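You operate a simulated robot arm through the tools that you are given. There is no shell and no other tool.

Carry out the task below with a simulated robot arm. There is one attempt and no reset: what you move stays moved.

## Task
Peel the failed patch off the green tyre and label it for mending.
Fine: pink patch in the waste bin; wipe the smear off with the pink pad, pad back, then the mend label square on the clean spot. What is to be rubbed or washed off counts as gone when no trace of it is left.

It is judged by the outcome, as a careful person would: the job done as asked, and still so three seconds after it is handed in. It fails if anything else is knocked over, pushed out of place, dropped, spilled or broken.

## Robot
A 6-joint arm with a two-finger gripper, fixed in place. Base frame: the origin is on the floor under the middle of its stand, x ahead of it, y to its left, z up. Readings come in mm, degrees, newtons and seconds.
It reaches about 1637 mm from its shoulder. Its first joint turns from -166.0 to 166.0 degrees. Payload 3.43 kg.
Tool frame: the origin (TCP) lies between the finger pads and is the grasp point; the fingertips stand 20 mm ahead of it; z points along the fingers, y is the line along which they close. The gripper opens to 190 mm; its body begins 248 mm behind the TCP.
Orientation is told as [roll, pitch, yaw] about the base's x, y, z axes, in that order, counted from this pose: with the fingers straight down and closing along the base's y, the tool's x points along the base's -x, its y along +y and its z along -z.

## Interface
- The arm moves only by the tool servo_tool. Its argument "motion" is a list of rows, each a list of 7 numbers: the shift along the tool's x, y, z in mm, then the turn, a rotation vector about the tool's x, y, z in degrees, then the finger opening in mm, from 0 to 190. In form: [[x, y, z, wx, wy, wz, hand], ...]. A call has 1 to 20 rows; each row shifts and turns the commanded pose from where the row before left it, along the tool's axes as they then stand. Each row takes 0.2 s and may step no farther than 50 mm and 8.6 degrees from the row before; otherwise, or with a gripper value out of range, the whole call is refused. A pose out of reach is approached as far as the arm can. The call stops where the force on the tool passes 50 N (or 10 N more than at its start, if that is more) or the arm is blocked; 0.2 s more then pass. Each finger travels about 45 mm/s and halts on what it meets, pressing with about 23 N; the grip force reading is that of the motor and also rises with nothing between the fingers. The clock runs only during rows and for 0.2 s after the last one: add rows that do not move to give the fingers time. It gives the time, the measured TCP pose, the force on the tool (base axes), the opening and the grip force at its end, in the units of the frame above (readings bear some noise), with the torque about the TCP (base axes, N m) and any sound that the robot's microphone picked up.
- Cameras (640 x 400 px; columns grow to the right, rows downward): "scene" is fixed at [400.6, 498.7, 1736.9]; the picture's right is [-0.25, -0.97, 0.00], its down [-0.80, 0.21, -0.56] and it looks along [0.54, -0.14, -0.83] (base axes); focal length 263 px, centre (320, 200). "wrist" rides on the gripper at [70, -8, -288] in the tool frame; the picture's right is [0.12, 0.99, 0.00], its down [-0.96, 0.12, -0.25] and it looks along [-0.25, 0.03, 0.97] (tool axes); focal length 261 px, centre (320, 200).
- snapshot(camera): a new picture of that camera. The clock stands still meanwhile.
- slide_trunk(by): slides the trunk up (or, below 0, down) by that many mm; the arm rides with it, the base frame stays. It gives what a move gives, with no picture.
- probe_pixels(camera, pixels): for up to 12 pixels [column, row] of the newest picture of that camera ("zoom" is the newest enlarged one), the place [x, y, z] in the base frame of the surface seen there, good to about 2 mm. The clock stands still meanwhile.
- close_up(camera, box): a new picture of the part [left, top, right, bottom] of that camera's present view, enlarged. The clock stands still meanwhile.
- finish_job(): hands the job in; it is judged then, once.

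Unless the task says otherwise, let go and move clear before handing in.

The tools are called after ">>>" by a JSON object that holds its "api" and its "payload". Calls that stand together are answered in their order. servo_tool: Moves the arm, as the interface text tells. Its arguments: {"type":"object","properties":{"motion":{"type":"array","items":{"type":"array","items":{"type":"number"}}}},"required":["motion"]} The other tools are called the same way: slide_trunk (by) moves the trunk up or down; snapshot (camera) takes a picture; probe_pixels (camera, pixels) gives the place of the surface under pixels of a picture; close_up (camera, box) takes an enlarged picture of a part of a camera's view; finish_job () hands the job in.

At the start:

```text
time: 0.0
tool_pos: [534.1, 248.0, 1287.9]
tool_rot: [0.0, 0.0, 0.1]
ft_force: [0.0, 0.2, 0.9]
wrist_torque: [0.0, 0.02, 0.0]
finger_gap: 190.0
finger_force: 0.0
trunk travel left (down, up): [-175.0, 65.0]
```

scene: 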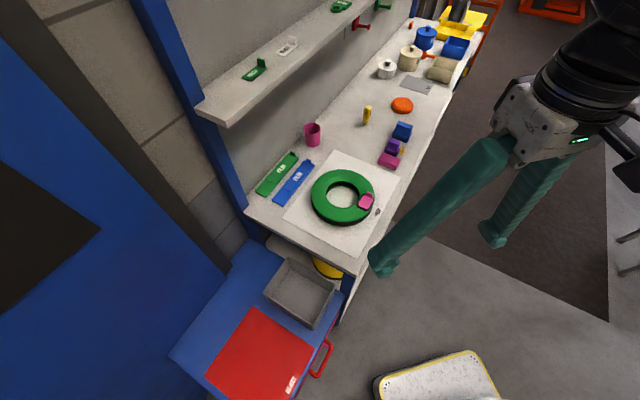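
wrist: 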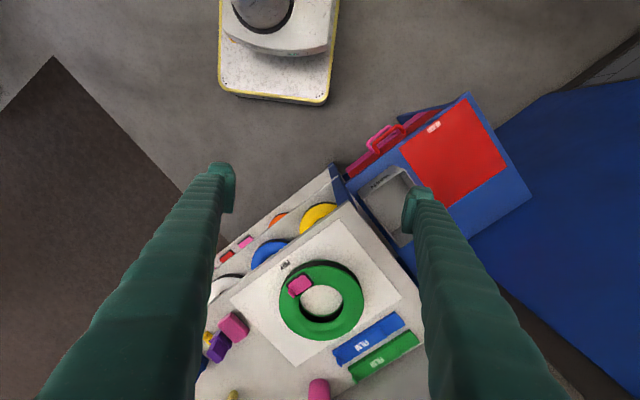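

The scene picture shows the green tyre near (342,197) with a pink patch at (366,201). I will take enlarged pictures to identify the labels, the pad and the bin.

>>> {"api": "close_up", "payload": {"camera": "scene", "box": [240, 120, 420, 260]}}

>>> {"api": "close_up", "payload": {"camera": "scene", "box": [340, 0, 500, 120]}}

>>> {"api": "close_up", "payload": {"camera": "scene", "box": [160, 220, 380, 400]}}

>>> {"api": "close_up", "payload": {"camera": "wrist", "box": [200, 180, 440, 400]}}

```text
2.86 times, centred on (330, 190) of scene
```

zoom: 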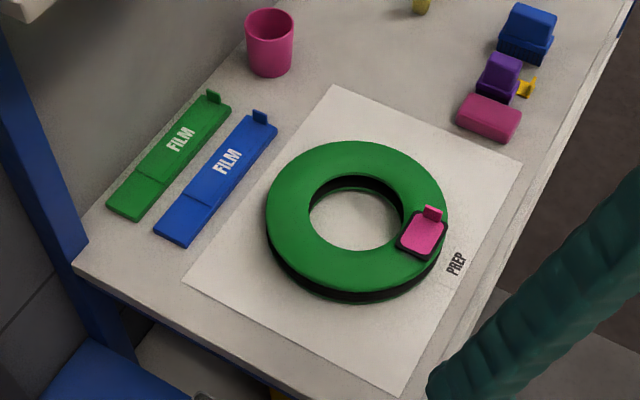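

```text
3.33 times, centred on (420, 60) of scene
```

zoom: 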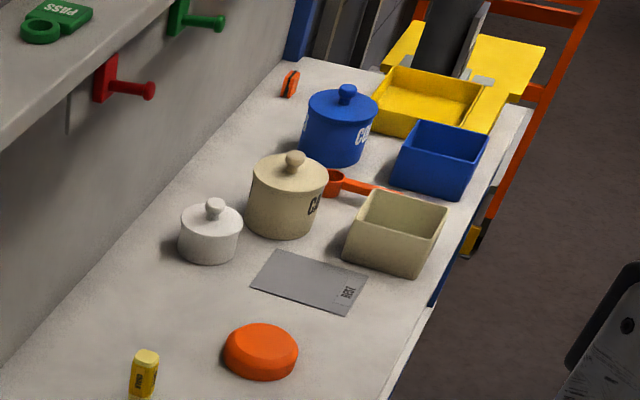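

```text
2.22 times, centred on (270, 310) of scene
```

zoom: 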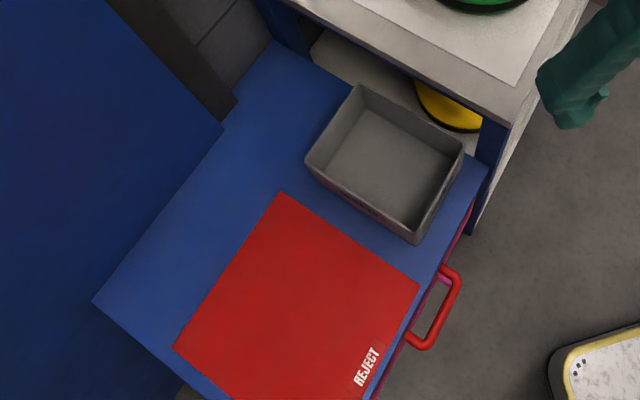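

```text
1.82 times, centred on (320, 290) of wrist
```

zoom: 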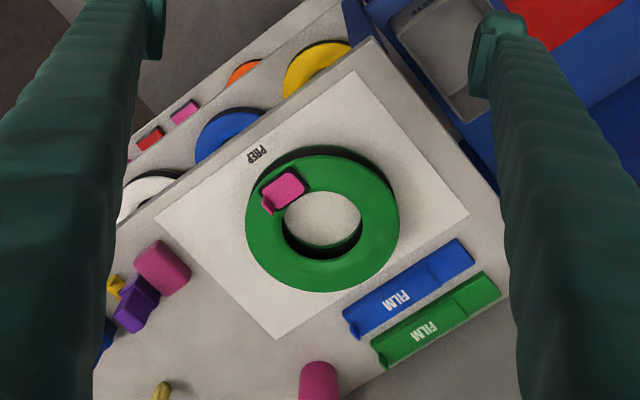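

The grey box near (303,290) may be the waste bin, and the shelf holds tags near (255,70), (288,48) and (341,5). I will enlarge these to read their writing.

>>> {"api": "close_up", "payload": {"camera": "scene", "box": [225, 30, 315, 90]}}

>>> {"api": "close_up", "payload": {"camera": "scene", "box": [315, 0, 405, 56]}}

>>> {"api": "close_up", "payload": {"camera": "wrist", "box": [340, 150, 440, 240]}}

>>> {"api": "close_up", "payload": {"camera": "scene", "box": [355, 95, 425, 175]}}

>>> {"api": "close_up", "payload": {"camera": "scene", "box": [340, 180, 400, 220]}}

>>> {"api": "close_up", "payload": {"camera": "wrist", "box": [200, 190, 360, 290]}}

```text
6.67 times, centred on (270, 60) of scene
```

zoom: 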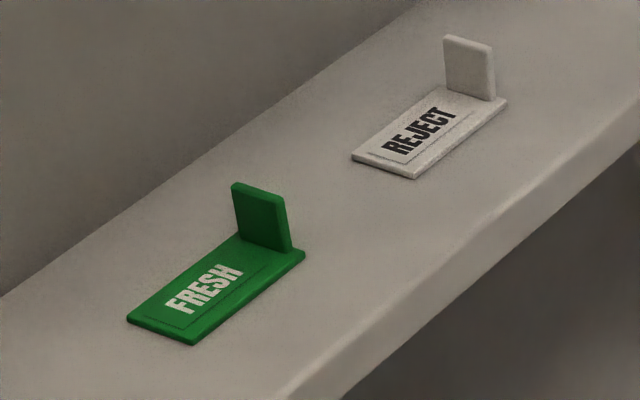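

```text
7.11 times, centred on (360, 28) of scene
```

zoom: 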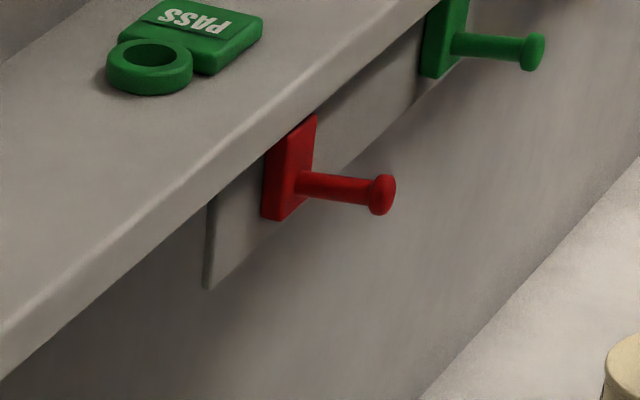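

```text
4.44 times, centred on (390, 195) of wrist
```

zoom: 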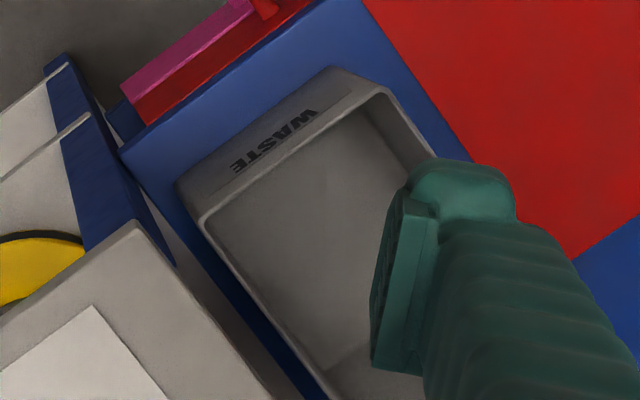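

```text
5.00 times, centred on (390, 135) of scene
```

zoom: 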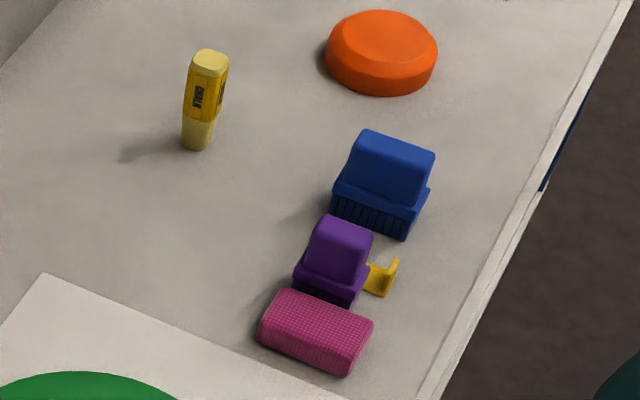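

```text
10.00 times, centred on (370, 200) of scene
```

zoom: 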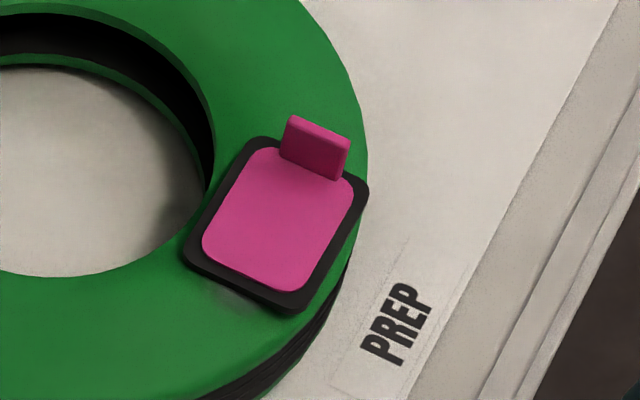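

```text
4.00 times, centred on (280, 240) of wrist
```

zoom: 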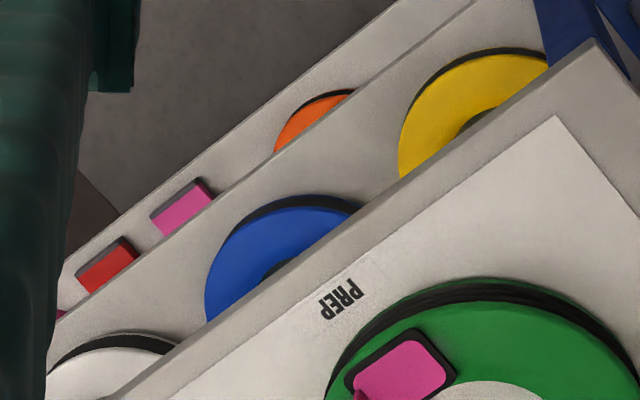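

The waste bin reads WASTE in the wrist view, the pink dotted pad is at (389,160), and a yellow tabbed label is half hidden at (402,150) behind the purple brush. I will probe key places.

>>> {"api": "snapshot", "payload": {"camera": "scene"}}

>>> {"api": "probe_pixels", "payload": {"camera": "scene", "pixels": [[366, 202], [370, 192], [361, 208], [360, 195], [390, 158], [392, 146], [402, 131], [401, 152], [342, 190], [346, 237], [378, 211], [330, 175]]}}

>>> {"api": "probe_pixels", "payload": {"camera": "scene", "pixels": [[303, 290], [288, 258], [265, 292], [335, 289], [315, 322], [300, 245], [255, 68], [288, 48], [278, 173], [293, 182], [312, 134], [367, 113]]}}

>>> {"api": "close_up", "payload": {"camera": "scene", "box": [375, 140, 411, 170]}}

```text
taken
```

scene: 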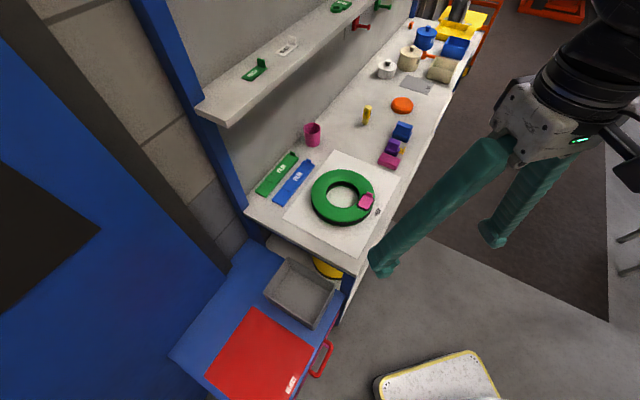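

```text
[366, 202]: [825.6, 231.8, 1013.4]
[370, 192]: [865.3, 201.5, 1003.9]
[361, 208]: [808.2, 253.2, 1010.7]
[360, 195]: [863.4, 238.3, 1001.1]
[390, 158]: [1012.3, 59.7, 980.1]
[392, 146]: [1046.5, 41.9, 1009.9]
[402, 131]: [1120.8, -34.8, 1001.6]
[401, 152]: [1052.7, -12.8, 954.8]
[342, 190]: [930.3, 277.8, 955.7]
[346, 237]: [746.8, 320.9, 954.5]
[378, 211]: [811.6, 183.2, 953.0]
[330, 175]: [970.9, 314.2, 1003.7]
```

```text
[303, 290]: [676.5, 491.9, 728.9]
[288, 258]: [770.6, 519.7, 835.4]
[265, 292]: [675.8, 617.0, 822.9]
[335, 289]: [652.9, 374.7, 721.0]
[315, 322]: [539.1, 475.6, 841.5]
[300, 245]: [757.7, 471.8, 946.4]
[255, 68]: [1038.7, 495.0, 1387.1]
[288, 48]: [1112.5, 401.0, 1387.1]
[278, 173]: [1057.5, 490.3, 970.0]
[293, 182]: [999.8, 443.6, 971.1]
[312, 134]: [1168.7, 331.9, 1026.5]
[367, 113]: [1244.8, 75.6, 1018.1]
```

```text
13.33 times, centred on (393, 155) of scene
```

zoom: 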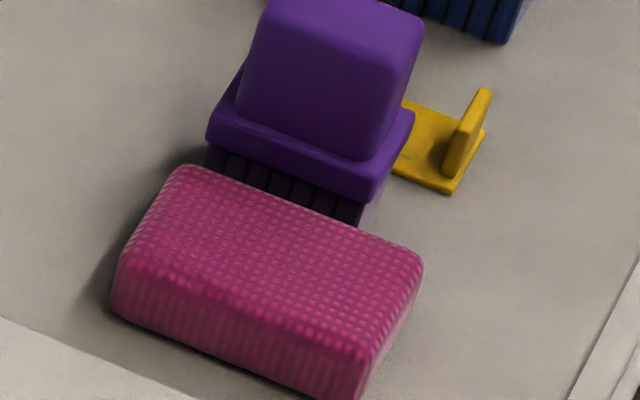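

The bench top is at z≈953, the tyre top z≈1003, and the patch is at about (826,232,1013). I will move the hand high over the pad area for a good wrist look at the yellow label and the tools.

>>> {"api": "servo_tool", "payload": {"motion": [[-45, -19, 0, 0, 0, 0, 190], [-45, -19, 0, 0, 0, 0, 190], [-45, -19, 0, 0, 0, 0, 190], [-45, -19, 0, 0, 0, 0, 190], [-45, -19, 0, 0, 0, 0, 190], [-45, -19, 0, 0, 0, 0, 190], [-45, -19, 0, 0, 0, 0, 190], [-45, -19, 0, 0, 0, 0, 190], [-45, -19, 0, 0, 0, 0, 190], [-45, -19, 0, 0, 0, 0, 190], [0, 0, 0, 0, 0, 0, 190], [0, 0, 0, 0, 0, 0, 190]]}}

>>> {"api": "snapshot", "payload": {"camera": "wrist"}}

>>> {"api": "snapshot", "payload": {"camera": "scene"}}

```text
time: 2.6
tool_pos: [934.5, 53.0, 1213.6]
tool_rot: [0.0, -0.6, 0.1]
ft_force: [-0.2, -0.2, 0.0]
wrist_torque: [0.01, -0.02, -0.01]
finger_gap: 189.8
finger_force: 0.1
out of reach, approached as far as the arm can: row 6, 7, 8, 9, 10
trunk travel left (down, up): [-175.0, 65.0]
```

```text
taken
```

wrist: 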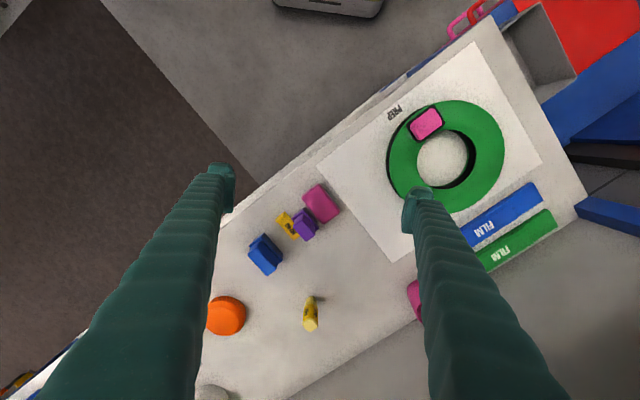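

```text
taken
```

scene: 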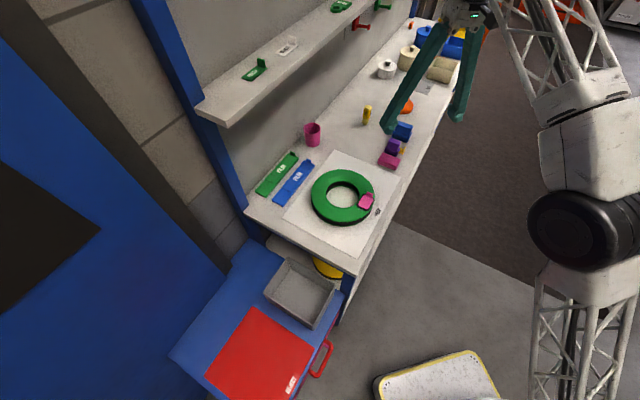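

The high pose was out of reach, so the hand stopped at (934,53,1214), but the wrist view shows pad (322,203), purple brush (305,225), yellow label (287,222). I will enlarge and probe there.

>>> {"api": "close_up", "payload": {"camera": "wrist", "box": [230, 170, 358, 280]}}

>>> {"api": "probe_pixels", "payload": {"camera": "wrist", "pixels": [[287, 222], [282, 218], [322, 203], [305, 225], [265, 255], [426, 124], [227, 316], [311, 315]]}}

>>> {"api": "close_up", "payload": {"camera": "wrist", "box": [370, 80, 530, 220]}}

```text
3.64 times, centred on (294, 225) of wrist
```

zoom: 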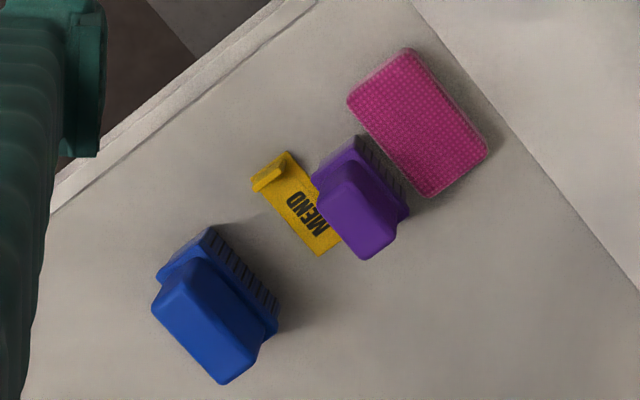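

```text
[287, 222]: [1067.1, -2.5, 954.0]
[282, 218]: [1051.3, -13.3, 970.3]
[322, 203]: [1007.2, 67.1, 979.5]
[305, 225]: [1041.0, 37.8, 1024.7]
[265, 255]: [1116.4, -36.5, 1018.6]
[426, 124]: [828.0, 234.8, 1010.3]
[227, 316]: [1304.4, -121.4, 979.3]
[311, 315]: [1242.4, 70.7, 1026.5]
```

```text
2.86 times, centred on (450, 150) of wrist
```

zoom: 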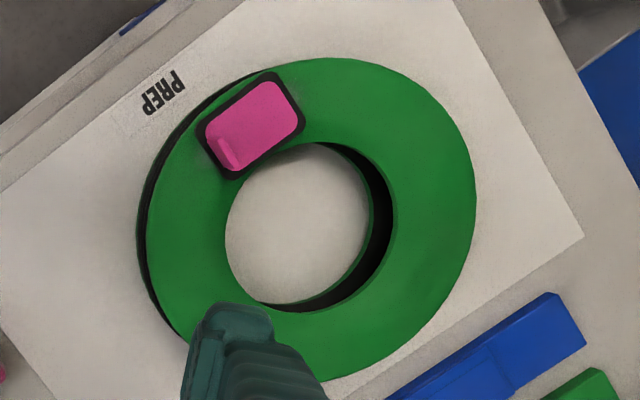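

The yellow label reads MEND and stands free of the purple brush by a few mm; the patch is at about (828,235,1010). I will go back over the patch to look at its tab closely.

>>> {"api": "servo_tool", "payload": {"motion": [[26, 35, 6, 0, 0, 0, 190], [26, 35, 6, 0, 0, 0, 190], [26, 35, 6, 0, 0, 0, 190], [26, 35, 6, 0, 0, 0, 190], [26, 35, 6, 0, 0, 0, 190], [0, 0, 0, 0, 0, 0, 190]]}}

>>> {"api": "snapshot", "payload": {"camera": "wrist"}}

```text
time: 4.0
tool_pos: [805.0, 227.7, 1180.9]
tool_rot: [0.0, 0.0, -0.1]
ft_force: [-0.7, -1.0, 0.3]
wrist_torque: [0.04, -0.04, -0.02]
finger_gap: 190.3
finger_force: 0.1
trunk travel left (down, up): [-175.0, 65.0]
```

```text
taken
```

wrist: 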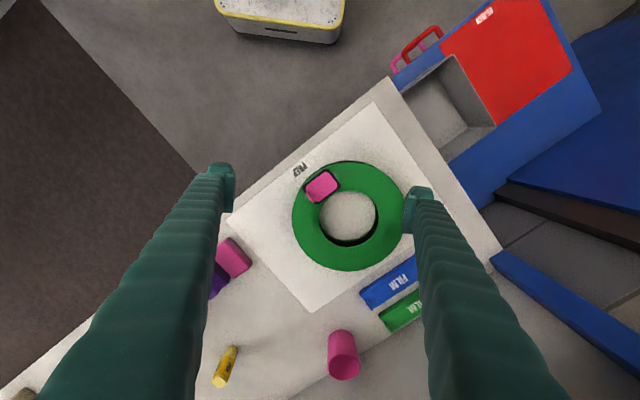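

The commanded pose followed the measured one, and the hand is now at (805,228,1181) with the patch at (322,186). I will enlarge the patch and probe its corners.

>>> {"api": "close_up", "payload": {"camera": "wrist", "box": [290, 155, 354, 215]}}

>>> {"api": "close_up", "payload": {"camera": "wrist", "box": [290, 160, 354, 200]}}

```text
6.67 times, centred on (322, 185) of wrist
```

zoom: 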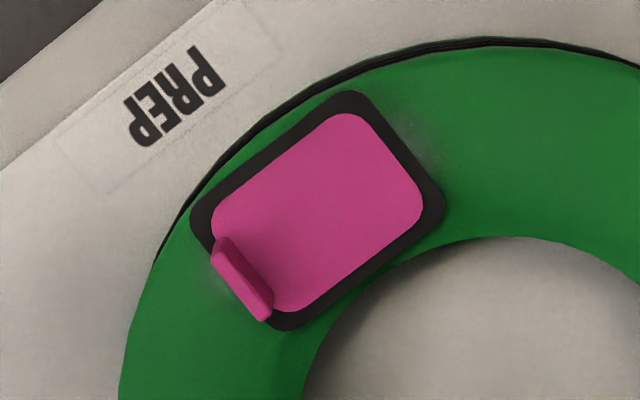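

```text
10.00 times, centred on (322, 180) of wrist
```

zoom: 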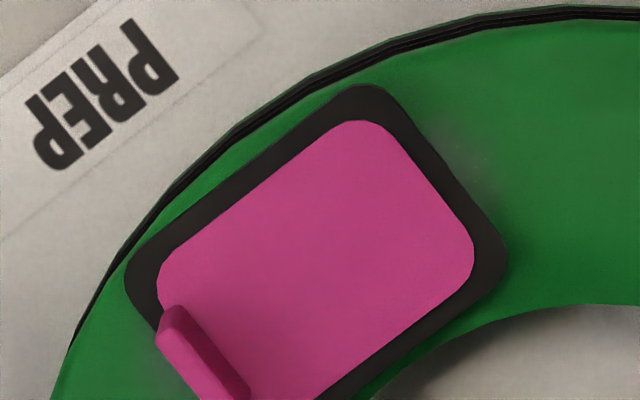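

The 10x zoom shows the black-backed patch with corners near (370,88), (130,278), (503,245), and a tab along (165,320)-(245,395), with a faint smear at both ends. I will probe these.

>>> {"api": "probe_pixels", "payload": {"camera": "zoom", "pixels": [[352, 90], [385, 95], [132, 270], [150, 310], [500, 235], [490, 280], [165, 318], [182, 312], [240, 390], [218, 393], [310, 250], [480, 160]]}}

>>> {"api": "close_up", "payload": {"camera": "wrist", "box": [290, 175, 354, 215]}}

```text
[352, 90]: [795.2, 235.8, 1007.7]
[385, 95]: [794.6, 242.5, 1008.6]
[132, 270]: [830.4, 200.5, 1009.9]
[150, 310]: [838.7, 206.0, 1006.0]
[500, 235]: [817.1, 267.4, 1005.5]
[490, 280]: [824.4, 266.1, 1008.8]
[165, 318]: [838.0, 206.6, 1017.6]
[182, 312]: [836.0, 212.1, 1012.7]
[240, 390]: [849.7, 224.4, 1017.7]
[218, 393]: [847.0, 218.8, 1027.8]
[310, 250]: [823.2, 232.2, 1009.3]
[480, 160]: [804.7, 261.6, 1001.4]
```

```text
10.00 times, centred on (322, 195) of wrist
```

zoom: 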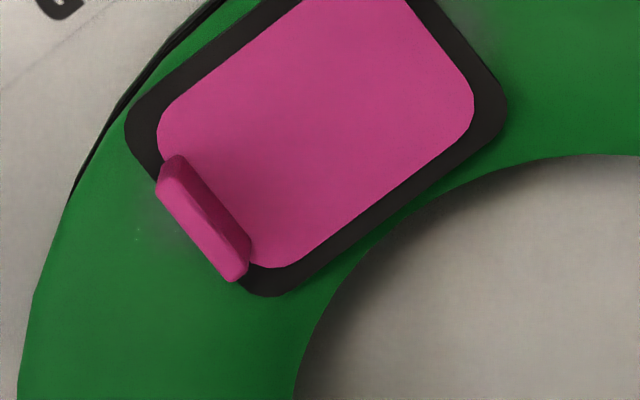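

The tab's top runs from about (168,165) to (240,275) in this new zoom. I will probe it and the remaining patch corner.

>>> {"api": "probe_pixels", "payload": {"camera": "zoom", "pixels": [[163, 182], [175, 200], [190, 218], [205, 237], [220, 256], [232, 272], [190, 175], [215, 205], [235, 232], [248, 250], [270, 292], [245, 286]]}}

>>> {"api": "probe_pixels", "payload": {"camera": "scene", "pixels": [[368, 193], [371, 194], [374, 195], [369, 196], [372, 197]]}}

>>> {"api": "close_up", "payload": {"camera": "scene", "box": [350, 180, 390, 210]}}

```text
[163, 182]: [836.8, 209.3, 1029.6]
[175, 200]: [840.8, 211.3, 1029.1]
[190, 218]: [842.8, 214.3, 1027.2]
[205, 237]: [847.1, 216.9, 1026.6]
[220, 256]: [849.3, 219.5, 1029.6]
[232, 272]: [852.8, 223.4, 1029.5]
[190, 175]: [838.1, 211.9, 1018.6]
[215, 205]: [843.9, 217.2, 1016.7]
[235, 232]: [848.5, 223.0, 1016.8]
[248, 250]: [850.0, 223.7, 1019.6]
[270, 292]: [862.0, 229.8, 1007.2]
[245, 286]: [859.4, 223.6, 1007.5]
```

```text
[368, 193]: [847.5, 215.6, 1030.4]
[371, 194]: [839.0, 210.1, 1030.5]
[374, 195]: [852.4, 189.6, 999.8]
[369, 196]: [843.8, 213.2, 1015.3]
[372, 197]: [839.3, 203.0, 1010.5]
```

```text
13.33 times, centred on (370, 195) of scene
```

zoom: 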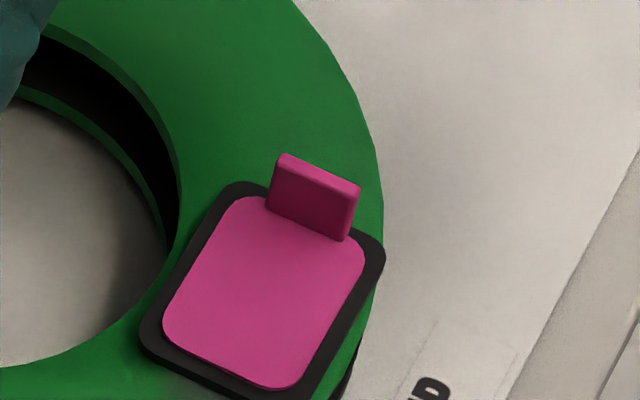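

The tab's top centre is near (844.5,215.5,1030) and it runs at about 45° to base x, so the fingers must close along (-0.7,0.7), i.e. yaw +45. I will turn the hand in place and narrow the opening.

>>> {"api": "servo_tool", "payload": {"motion": [[0, 0, 0, 0, 0, -7.5, 170], [0, 0, 0, 0, 0, -7.5, 150], [0, 0, 0, 0, 0, -7.5, 130], [0, 0, 0, 0, 0, -7.5, 110], [0, 0, 0, 0, 0, -7.5, 90], [0, 0, 0, 0, 0, -7.5, 70], [0, 0, 0, 0, 0, 0, 60], [0, 0, 0, 0, 0, 0, 60], [0, 0, 0, 0, 0, 0, 60]]}}

>>> {"api": "snapshot", "payload": {"camera": "wrist"}}

>>> {"api": "snapshot", "payload": {"camera": "scene"}}

```text
time: 6.0
tool_pos: [805.0, 228.1, 1183.2]
tool_rot: [-0.1, 0.0, 45.0]
ft_force: [0.0, 1.0, 0.2]
wrist_torque: [0.01, 0.0, 0.01]
finger_gap: 59.8
finger_force: 0.0
trunk travel left (down, up): [-175.0, 65.0]
```

```text
taken
```

wrist: 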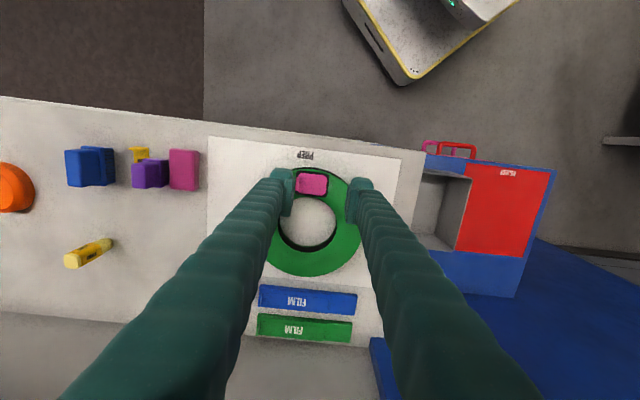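

```text
taken
```

scene: 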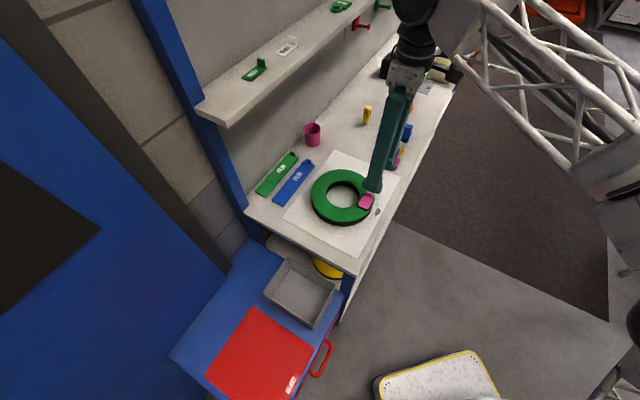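

At yaw 45 the bench edge slopes about 7° in the wrist picture, which matches the tool's y line, so the bench lies at 45°. I will zoom on the patch to check its own angle.

>>> {"api": "close_up", "payload": {"camera": "wrist", "box": [280, 160, 344, 200]}}

>>> {"api": "close_up", "payload": {"camera": "wrist", "box": [100, 120, 228, 200]}}

```text
10.00 times, centred on (312, 180) of wrist
```

zoom: 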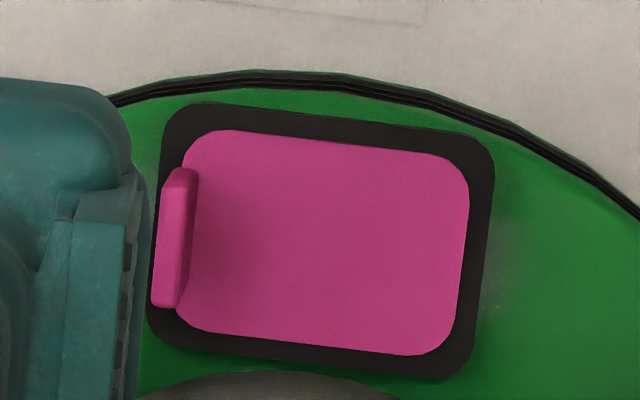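

```text
5.00 times, centred on (164, 160) of wrist
```

zoom: 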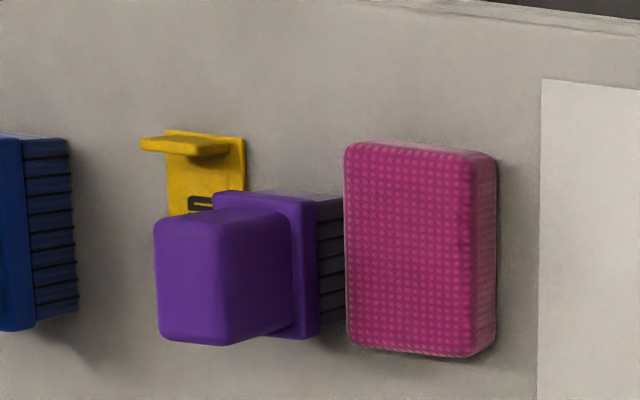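

The patch edges slope 7.2° in the zoom, so the patch too lies at 45°. I will move above the tab at (844.5,215.7), stopping with the TCP at z≈1065.

>>> {"api": "servo_tool", "payload": {"motion": [[-6.4, -12.2, 0, 0, 0, 0, 50], [-6.4, -12.2, 0, 0, 0, 0, 50], [-6.4, -12.3, 0, 0, 0, 0, 50], [0, 0, 40, 0, 0, 0, 50], [0, 0, 40, 0, 0, 0, 50], [0, 0, 38, 0, 0, 0, 50], [0, 0, 0, 0, 0, 0, 50]]}}

>>> {"api": "snapshot", "payload": {"camera": "wrist"}}

>>> {"api": "close_up", "payload": {"camera": "wrist", "box": [270, 150, 398, 230]}}

>>> {"api": "close_up", "payload": {"camera": "scene", "box": [340, 170, 404, 220]}}

```text
time: 7.6
tool_pos: [843.9, 214.7, 1065.5]
tool_rot: [0.0, 0.1, 45.1]
ft_force: [0.1, -0.1, 0.3]
wrist_torque: [-0.02, 0.0, 0.02]
finger_gap: 49.7
finger_force: 0.0
trunk travel left (down, up): [-175.0, 65.0]
```

```text
taken
```

wrist: 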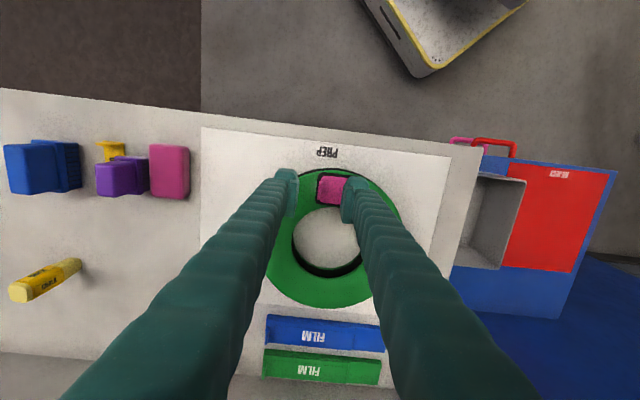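

```text
5.00 times, centred on (334, 190) of wrist
```

zoom: 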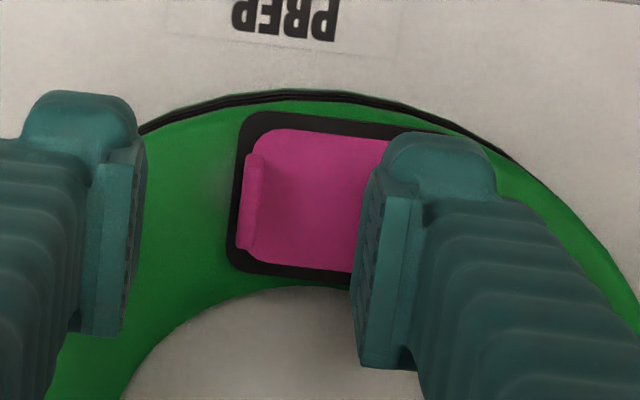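

```text
8.00 times, centred on (372, 195) of scene
```

zoom: 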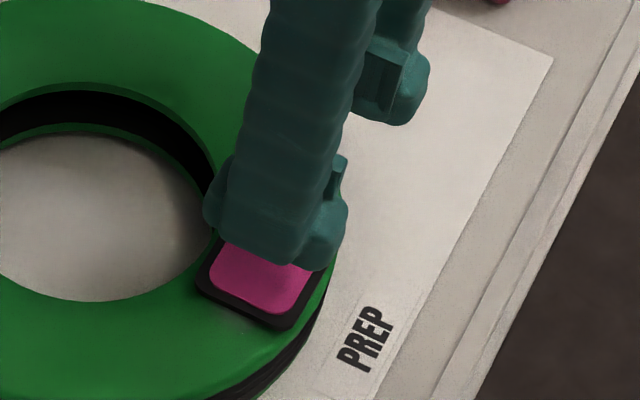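

The tab sits midway between the finger pads in the zoom (tab (252,200), pads (130,230) and (370,260)). I will go down 32 mm so that the tips stay about 4 mm over the patch, then close.

>>> {"api": "servo_tool", "payload": {"motion": [[0, 0, 12, 0, 0, 0, 50], [0, 0, 12, 0, 0, 0, 50], [0, 0, 7.5, 0, 0, 0, 50], [0, 0, 0, 0, 0, 0, 50], [0, 0, 0, 0, 0, 0, 20], [0, 0, 0, 0, 0, 0, 0], [0, 0, 0, 0, 0, 0, 0], [0, 0, 0, 0, 0, 0, 0], [0, 0, 0, 0, 0, 0, 0]]}}

>>> {"api": "close_up", "payload": {"camera": "wrist", "box": [270, 150, 398, 230]}}

```text
time: 9.6
tool_pos: [842.7, 215.9, 1033.4]
tool_rot: [-0.1, 0.0, 45.0]
ft_force: [0.7, -1.5, 0.6]
wrist_torque: [0.03, -0.02, 0.0]
finger_gap: 6.0
finger_force: 23.0
trunk travel left (down, up): [-175.0, 65.0]
```

```text
5.00 times, centred on (334, 190) of wrist
```

zoom: 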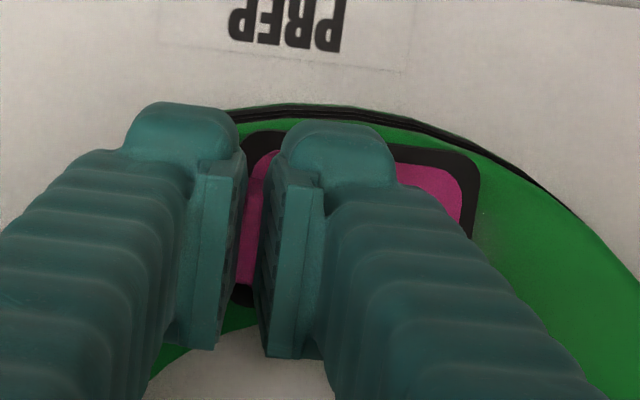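

The fingers hold the tab (gap 6.0, force 23). I will lift slowly and watch the force.

>>> {"api": "servo_tool", "payload": {"motion": [[0, 0, -2, 0, 0, 0, 0], [0, 0, -2, 0, 0, 0, 0], [0, 0, -2, 0, 0, 0, 0], [0, 0, -2, 0, 0, 0, 0]]}}

>>> {"api": "close_up", "payload": {"camera": "scene", "box": [310, 160, 406, 240]}}

```text
time: 10.6
tool_pos: [844.9, 215.4, 1042.8]
tool_rot: [0.0, 0.0, 45.0]
ft_force: [-0.2, -0.3, 0.1]
wrist_torque: [-0.01, 0.01, 0.02]
finger_gap: 6.1
finger_force: 22.5
trunk travel left (down, up): [-175.0, 65.0]
```

```text
5.00 times, centred on (358, 200) of scene
```

zoom: 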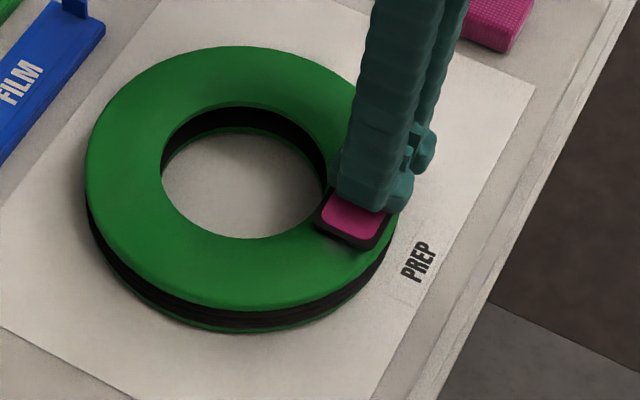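

Force stayed small and the patch seems to lift with the tab; I will raise further and look.

>>> {"api": "servo_tool", "payload": {"motion": [[0, 0, -5, 0, 0, 0, 0], [0, 0, -10, 0, 0, 0, 0], [0, 0, -20, 0, 0, 0, 0], [0, 0, -30, 0, 0, 0, 0], [0, 0, -35, 0, 0, 0, 0], [0, 0, -30, 0, 0, 0, 0], [0, 0, 0, 0, 0, 0, 0]]}}

>>> {"api": "snapshot", "payload": {"camera": "wrist"}}

>>> {"api": "close_up", "payload": {"camera": "scene", "box": [310, 140, 422, 240]}}

```text
time: 12.2
tool_pos: [846.1, 215.6, 1171.3]
tool_rot: [-0.1, 0.0, 45.0]
ft_force: [0.2, 0.0, -1.0]
wrist_torque: [-0.02, -0.03, -0.02]
finger_gap: 5.9
finger_force: 23.3
trunk travel left (down, up): [-175.0, 65.0]
```

```text
taken
```

wrist: 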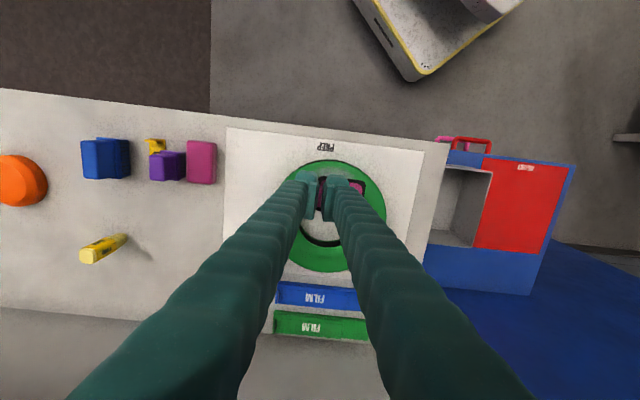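

```text
4.00 times, centred on (366, 190) of scene
```

zoom: 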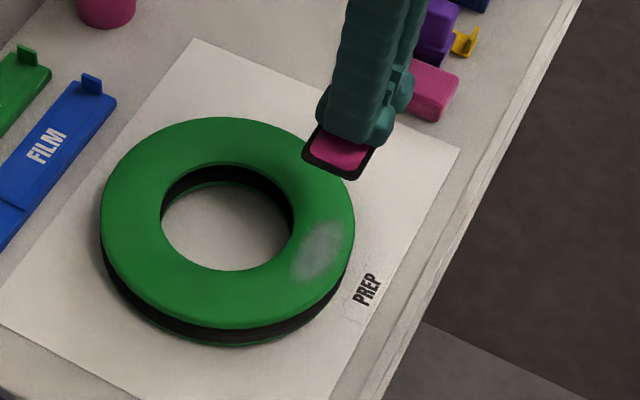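

The patch is off and the grey smear shows at (320,250) in the zoom. I will now measure the waste bin before carrying the patch there.

>>> {"api": "close_up", "payload": {"camera": "scene", "box": [250, 240, 362, 340]}}

```text
4.00 times, centred on (306, 290) of scene
```

zoom: 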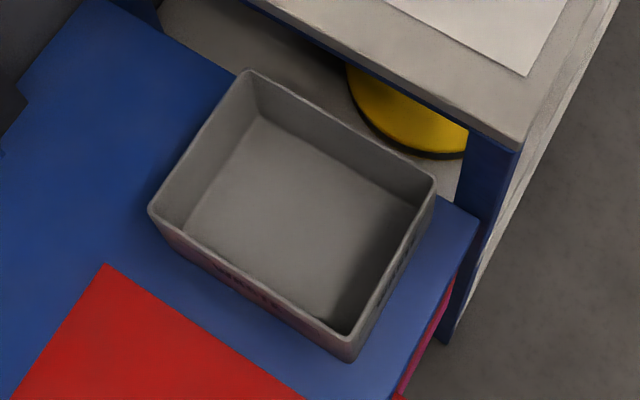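

>>> {"api": "probe_pixels", "payload": {"camera": "zoom", "pixels": [[248, 73], [152, 212], [350, 355], [432, 180], [258, 120], [190, 230], [345, 330], [415, 215], [300, 215], [520, 140], [290, 15], [230, 310]]}}

```text
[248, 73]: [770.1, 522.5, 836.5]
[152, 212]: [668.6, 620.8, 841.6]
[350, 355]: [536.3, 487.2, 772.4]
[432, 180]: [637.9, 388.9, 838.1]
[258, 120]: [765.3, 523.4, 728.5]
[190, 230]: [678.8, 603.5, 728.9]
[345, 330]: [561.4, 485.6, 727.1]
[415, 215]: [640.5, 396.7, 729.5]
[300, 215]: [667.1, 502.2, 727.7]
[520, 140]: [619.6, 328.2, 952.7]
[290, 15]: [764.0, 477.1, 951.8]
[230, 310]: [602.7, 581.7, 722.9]
```

The bin is centred near (660,502) at 45°, rim z≈840 and floor z≈728. I will carry the patch over it at the present height, then look.

>>> {"api": "servo_tool", "payload": {"motion": [[-8.9, 40.6, 0, 0, 0, 0, 0], [-8.9, 40.6, 0, 0, 0, 0, 0], [-8.9, 40.6, 0, 0, 0, 0, 0], [-8.9, 40.6, 0, 0, 0, 0, 0], [-8.9, 40.6, 0, 0, 0, 0, 0], [-8.9, 40.6, 0, 0, 0, 0, 0], [-8.9, 40.6, 0, 0, 0, 0, 0], [-8.9, 40.6, 0, 0, 0, 0, 0], [0, 0, 0, 0, 0, 0, 0], [0, 0, 0, 0, 0, 0, 0]]}}

>>> {"api": "snapshot", "payload": {"camera": "wrist"}}

>>> {"api": "snapshot", "payload": {"camera": "scene"}}

```text
time: 14.4
tool_pos: [662.2, 496.8, 1169.5]
tool_rot: [0.0, 0.0, 44.9]
ft_force: [-0.8, 0.5, 0.8]
wrist_torque: [0.0, 0.01, 0.02]
finger_gap: 5.9
finger_force: 22.8
trunk travel left (down, up): [-175.0, 65.0]
```

```text
taken
```

wrist: 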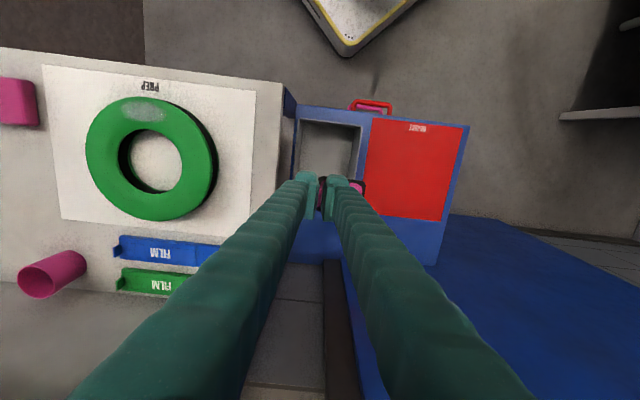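

```text
taken
```

scene: 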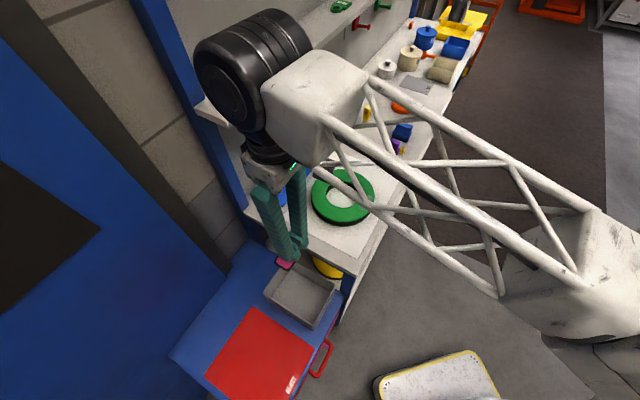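

The hand is over the bin, but the wrist motor at (235,75) lies near the shelf end in the picture. I will probe the motor and the shelf to be sure of clearance before descending.

>>> {"api": "probe_pixels", "payload": {"camera": "scene", "pixels": [[205, 50], [225, 90], [240, 118], [290, 30], [262, 145], [250, 70], [205, 105], [208, 115], [330, 130], [222, 120], [150, 20], [265, 190]]}}

>>> {"api": "close_up", "payload": {"camera": "scene", "box": [190, 90, 350, 320]}}

```text
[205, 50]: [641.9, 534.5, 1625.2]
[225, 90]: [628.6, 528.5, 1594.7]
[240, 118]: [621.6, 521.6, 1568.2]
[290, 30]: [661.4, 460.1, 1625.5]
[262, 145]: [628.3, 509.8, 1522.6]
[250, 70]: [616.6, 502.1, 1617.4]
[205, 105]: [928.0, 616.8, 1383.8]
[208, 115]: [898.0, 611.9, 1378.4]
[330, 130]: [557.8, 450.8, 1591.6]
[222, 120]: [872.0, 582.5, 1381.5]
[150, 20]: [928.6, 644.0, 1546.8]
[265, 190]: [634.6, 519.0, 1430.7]
```

```text
1.74 times, centred on (270, 205) of scene
```

zoom: 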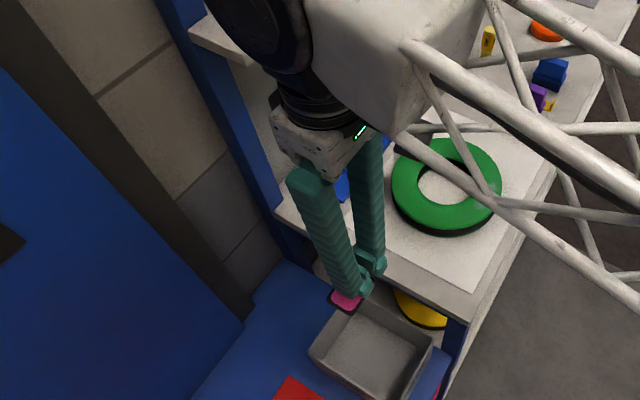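

The motor stays about 240 mm from the shelf edge, so I can go straight down into the bin. I will descend to TCP z≈815.

>>> {"api": "servo_tool", "payload": {"motion": [[0, 0, 45, 0, 0, 0, 0], [0, 0, 45, 0, 0, 0, 0], [0, 0, 45, 0, 0, 0, 0], [0, 0, 45, 0, 0, 0, 0], [0, 0, 45, 0, 0, 0, 0], [0, 0, 45, 0, 0, 0, 0], [0, 0, 30, 0, 0, 0, 0], [0, 0, 0, 0, 0, 0, 0]]}}

>>> {"api": "snapshot", "payload": {"camera": "wrist"}}

>>> {"api": "snapshot", "payload": {"camera": "scene"}}

```text
time: 16.2
tool_pos: [663.8, 495.7, 868.1]
tool_rot: [-0.1, 0.0, 45.0]
ft_force: [-0.2, 0.7, 0.0]
wrist_torque: [-0.01, -0.02, -0.02]
finger_gap: 6.1
finger_force: 22.4
trunk travel left (down, up): [-175.0, 65.0]
```

```text
taken
```

wrist: 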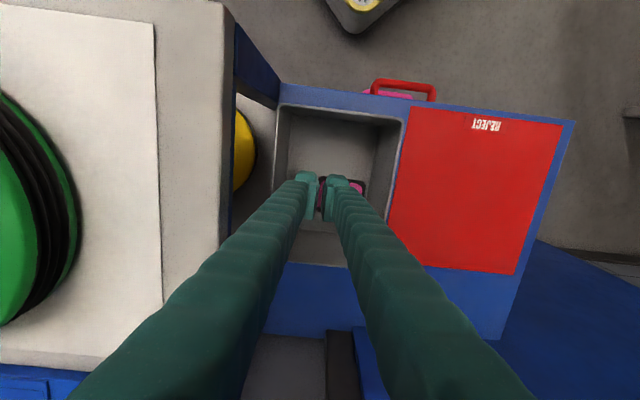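

```text
taken
```

scene: 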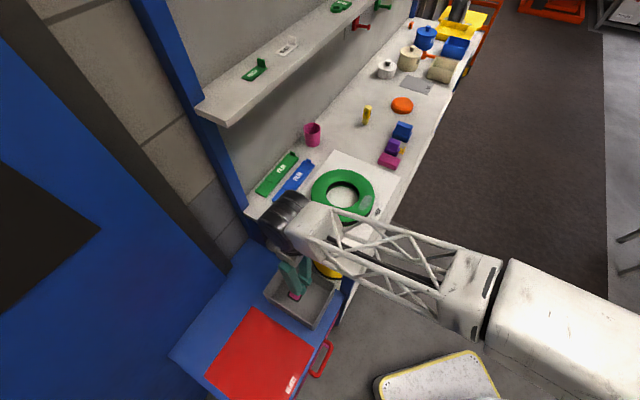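

The patch and fingers are inside the bin outline and clear of the bench end. I will lower another 50 mm and open slightly to release the patch.

>>> {"api": "servo_tool", "payload": {"motion": [[0, 0, 25, 0, 0, 0, 0], [0, 0, 30, 0, 0, 0, 0], [0, 0, 0, 0, 0, 0, 0], [0, 0, 0, 0, 0, 0, 15], [0, 0, 0, 0, 0, 0, 30], [0, 0, 0, 0, 0, 0, 30], [0, 0, 0, 0, 0, 0, 30]]}}

>>> {"api": "snapshot", "payload": {"camera": "wrist"}}

>>> {"api": "close_up", "payload": {"camera": "scene", "box": [250, 240, 362, 340]}}

```text
time: 17.8
tool_pos: [663.3, 494.1, 815.4]
tool_rot: [0.0, -0.1, 45.0]
ft_force: [-0.5, 0.4, -0.1]
wrist_torque: [0.01, 0.0, 0.03]
finger_gap: 30.1
finger_force: 0.0
trunk travel left (down, up): [-175.0, 65.0]
```

```text
taken
```

wrist: 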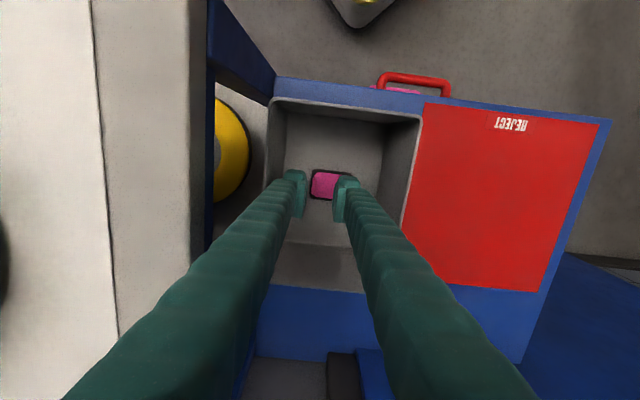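

```text
4.00 times, centred on (306, 290) of scene
```

zoom: 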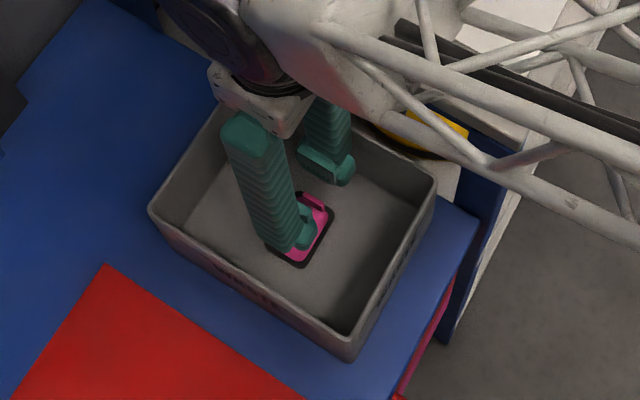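

The patch lies on the bin floor at (325,185) in the wrist view. I will raise straight up and back over the bench.

>>> {"api": "servo_tool", "payload": {"motion": [[0, 0, -30, 0, 0, 0, 30], [0, 0, -45, 0, 0, 0, 30], [0, 0, -45, 0, 0, 0, 30], [0, 0, -45, 0, 0, 0, 30], [0, 0, -45, 0, 0, 0, 30], [0, 0, -45, 0, 0, 0, 30], [0, 0, -45, 0, 0, 0, 30], [0, 0, -40, 0, 0, 0, 50], [0, -45, 0, 0, 0, 0, 90], [0, -45, 0, 0, 0, 0, 110], [0, -45, 0, 0, 0, 0, 130], [0, -45, 0, 0, 0, 0, 150], [0, -45, 0, 0, 0, 0, 150], [0, -45, 0, 0, 0, 0, 150], [0, 0, 0, 0, 0, 0, 150], [0, 0, 0, 0, 0, 0, 150]]}}

>>> {"api": "snapshot", "payload": {"camera": "wrist"}}

>>> {"api": "snapshot", "payload": {"camera": "scene"}}

```text
time: 21.2
tool_pos: [857.2, 303.7, 1153.8]
tool_rot: [0.1, 0.0, 45.1]
ft_force: [0.4, 0.3, -0.8]
wrist_torque: [-0.01, -0.02, -0.02]
finger_gap: 149.9
finger_force: 0.1
trunk travel left (down, up): [-175.0, 65.0]
```

```text
taken
```

wrist: 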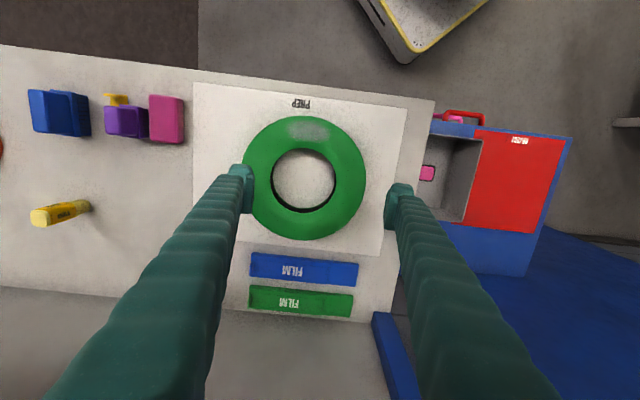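

```text
taken
```

scene: 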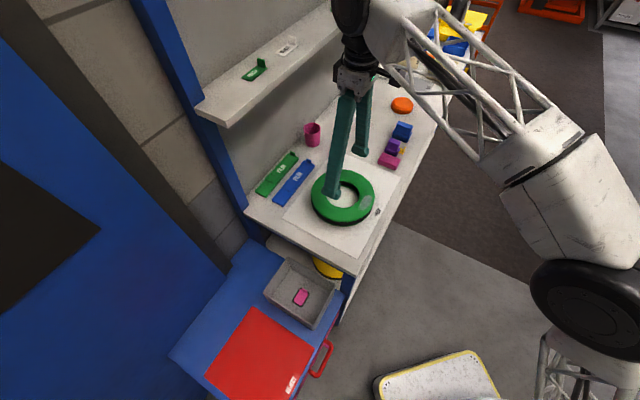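

The patch lies in the bin at (300,297) and the smear shows at (307,131) in the wrist view. I will zoom on the smear and measure its extent, and on the pad and brush.

>>> {"api": "close_up", "payload": {"camera": "wrist", "box": [265, 105, 361, 165]}}

>>> {"api": "close_up", "payload": {"camera": "wrist", "box": [265, 105, 345, 155]}}

```text
6.67 times, centred on (313, 135) of wrist
```

zoom: 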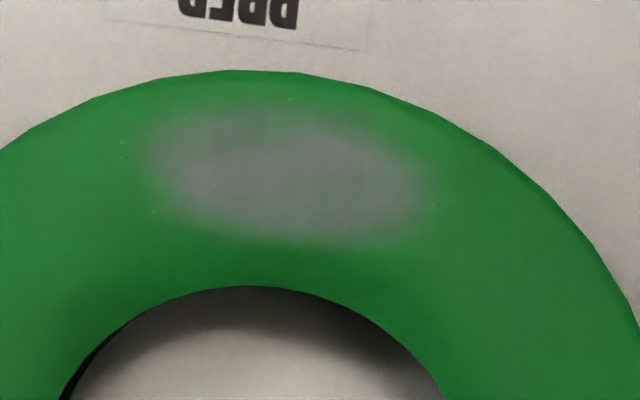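

```text
8.00 times, centred on (305, 130) of wrist
```

zoom: 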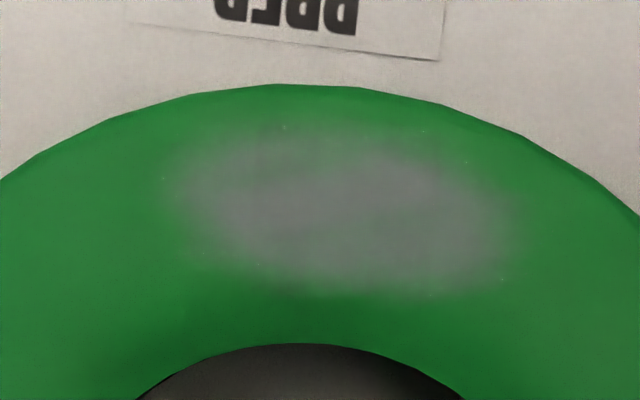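

>>> {"api": "probe_pixels", "payload": {"camera": "zoom", "pixels": [[170, 185], [525, 245], [340, 125], [350, 300], [345, 212], [330, 83], [0, 175], [640, 215], [290, 345], [250, 130], [440, 300], [440, 140]]}}

>>> {"api": "close_up", "payload": {"camera": "scene", "box": [370, 115, 418, 175]}}

>>> {"api": "close_up", "payload": {"camera": "wrist", "box": [20, 80, 200, 150]}}

```text
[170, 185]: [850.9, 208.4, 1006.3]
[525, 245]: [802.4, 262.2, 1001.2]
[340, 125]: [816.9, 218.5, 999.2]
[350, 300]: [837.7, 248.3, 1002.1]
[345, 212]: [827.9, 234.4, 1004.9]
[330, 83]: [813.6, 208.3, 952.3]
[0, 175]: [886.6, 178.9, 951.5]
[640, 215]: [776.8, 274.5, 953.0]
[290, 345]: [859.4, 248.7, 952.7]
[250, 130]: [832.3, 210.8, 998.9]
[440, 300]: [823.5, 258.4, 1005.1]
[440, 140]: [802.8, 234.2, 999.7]
```

```text
6.67 times, centred on (394, 145) of scene
```

zoom: 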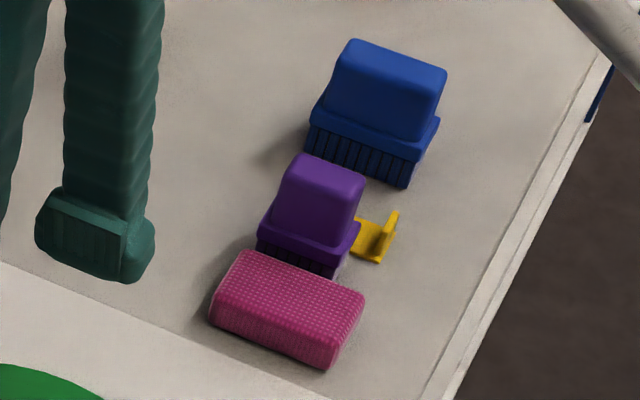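

```text
3.56 times, centred on (110, 115) of wrist
```

zoom: 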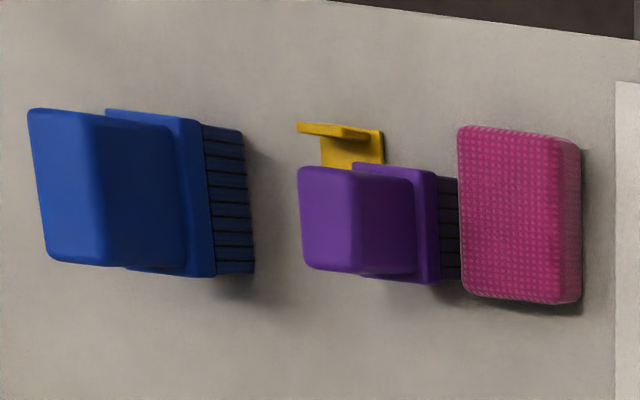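

The smear is centred near (827.5,234), about 75 mm along the bench and 38 mm across. The pad's short side nearly touches the purple brush, so I will turn to yaw −45 to grip it by its ends, and move over it lower to stay in reach.

>>> {"api": "servo_tool", "payload": {"motion": [[0, 0, 0, 0, 0, 8.2, 140], [0, 0, 0, 0, 0, 8.2, 130], [0, 0, 0, 0, 0, 8.2, 130], [0, 0, 0, 0, 0, 8.2, 130], [0, 0, 0, 0, 0, 8.2, 130], [0, 0, 0, 0, 0, 8.2, 130], [0, 0, 0, 0, 0, 8.2, 130], [0, 0, 0, 0, 0, 8.2, 130], [0, 0, 0, 0, 0, 8.2, 130], [0, 0, 0, 0, 0, 8.2, 130], [0, 0, 0, 0, 0, 8.2, 130], [-40, -8.6, 0, 0, 0, 0, 130], [-40, -8.6, 0, 0, 0, 0, 130], [-40, -8.6, 0, 0, 0, 0, 130], [-40, -8.6, 0, 0, 0, 0, 130], [0, 0, 40, 0, 0, 0, 130], [0, 0, 0, 0, 0, 0, 130]]}}

>>> {"api": "snapshot", "payload": {"camera": "wrist"}}

>>> {"api": "snapshot", "payload": {"camera": "scene"}}

```text
time: 24.8
tool_pos: [943.9, 168.4, 1116.0]
tool_rot: [0.0, 0.1, -45.2]
ft_force: [-0.5, -0.9, 0.5]
wrist_torque: [0.01, 0.02, 0.0]
finger_gap: 129.7
finger_force: 0.0
trunk travel left (down, up): [-175.0, 65.0]
```

```text
taken
```

wrist: 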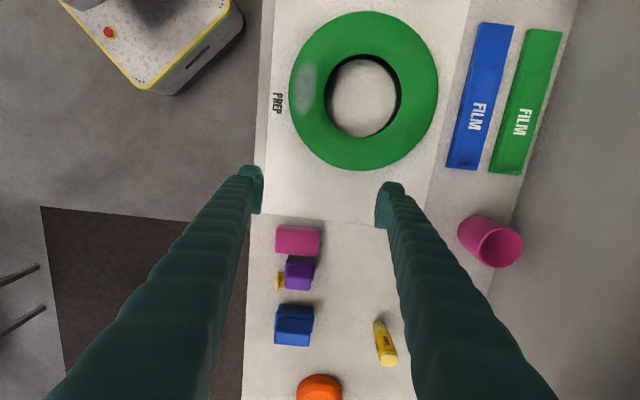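

```text
taken
```

scene: 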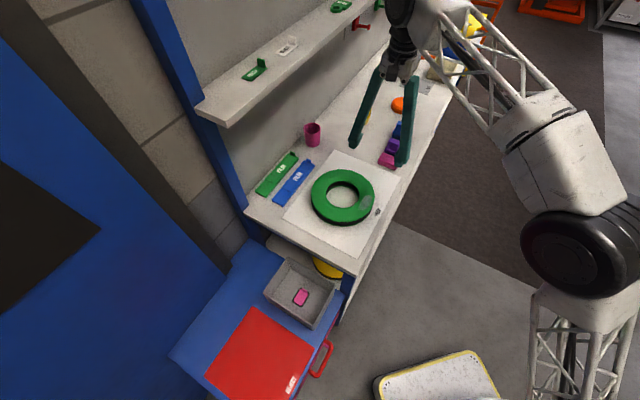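

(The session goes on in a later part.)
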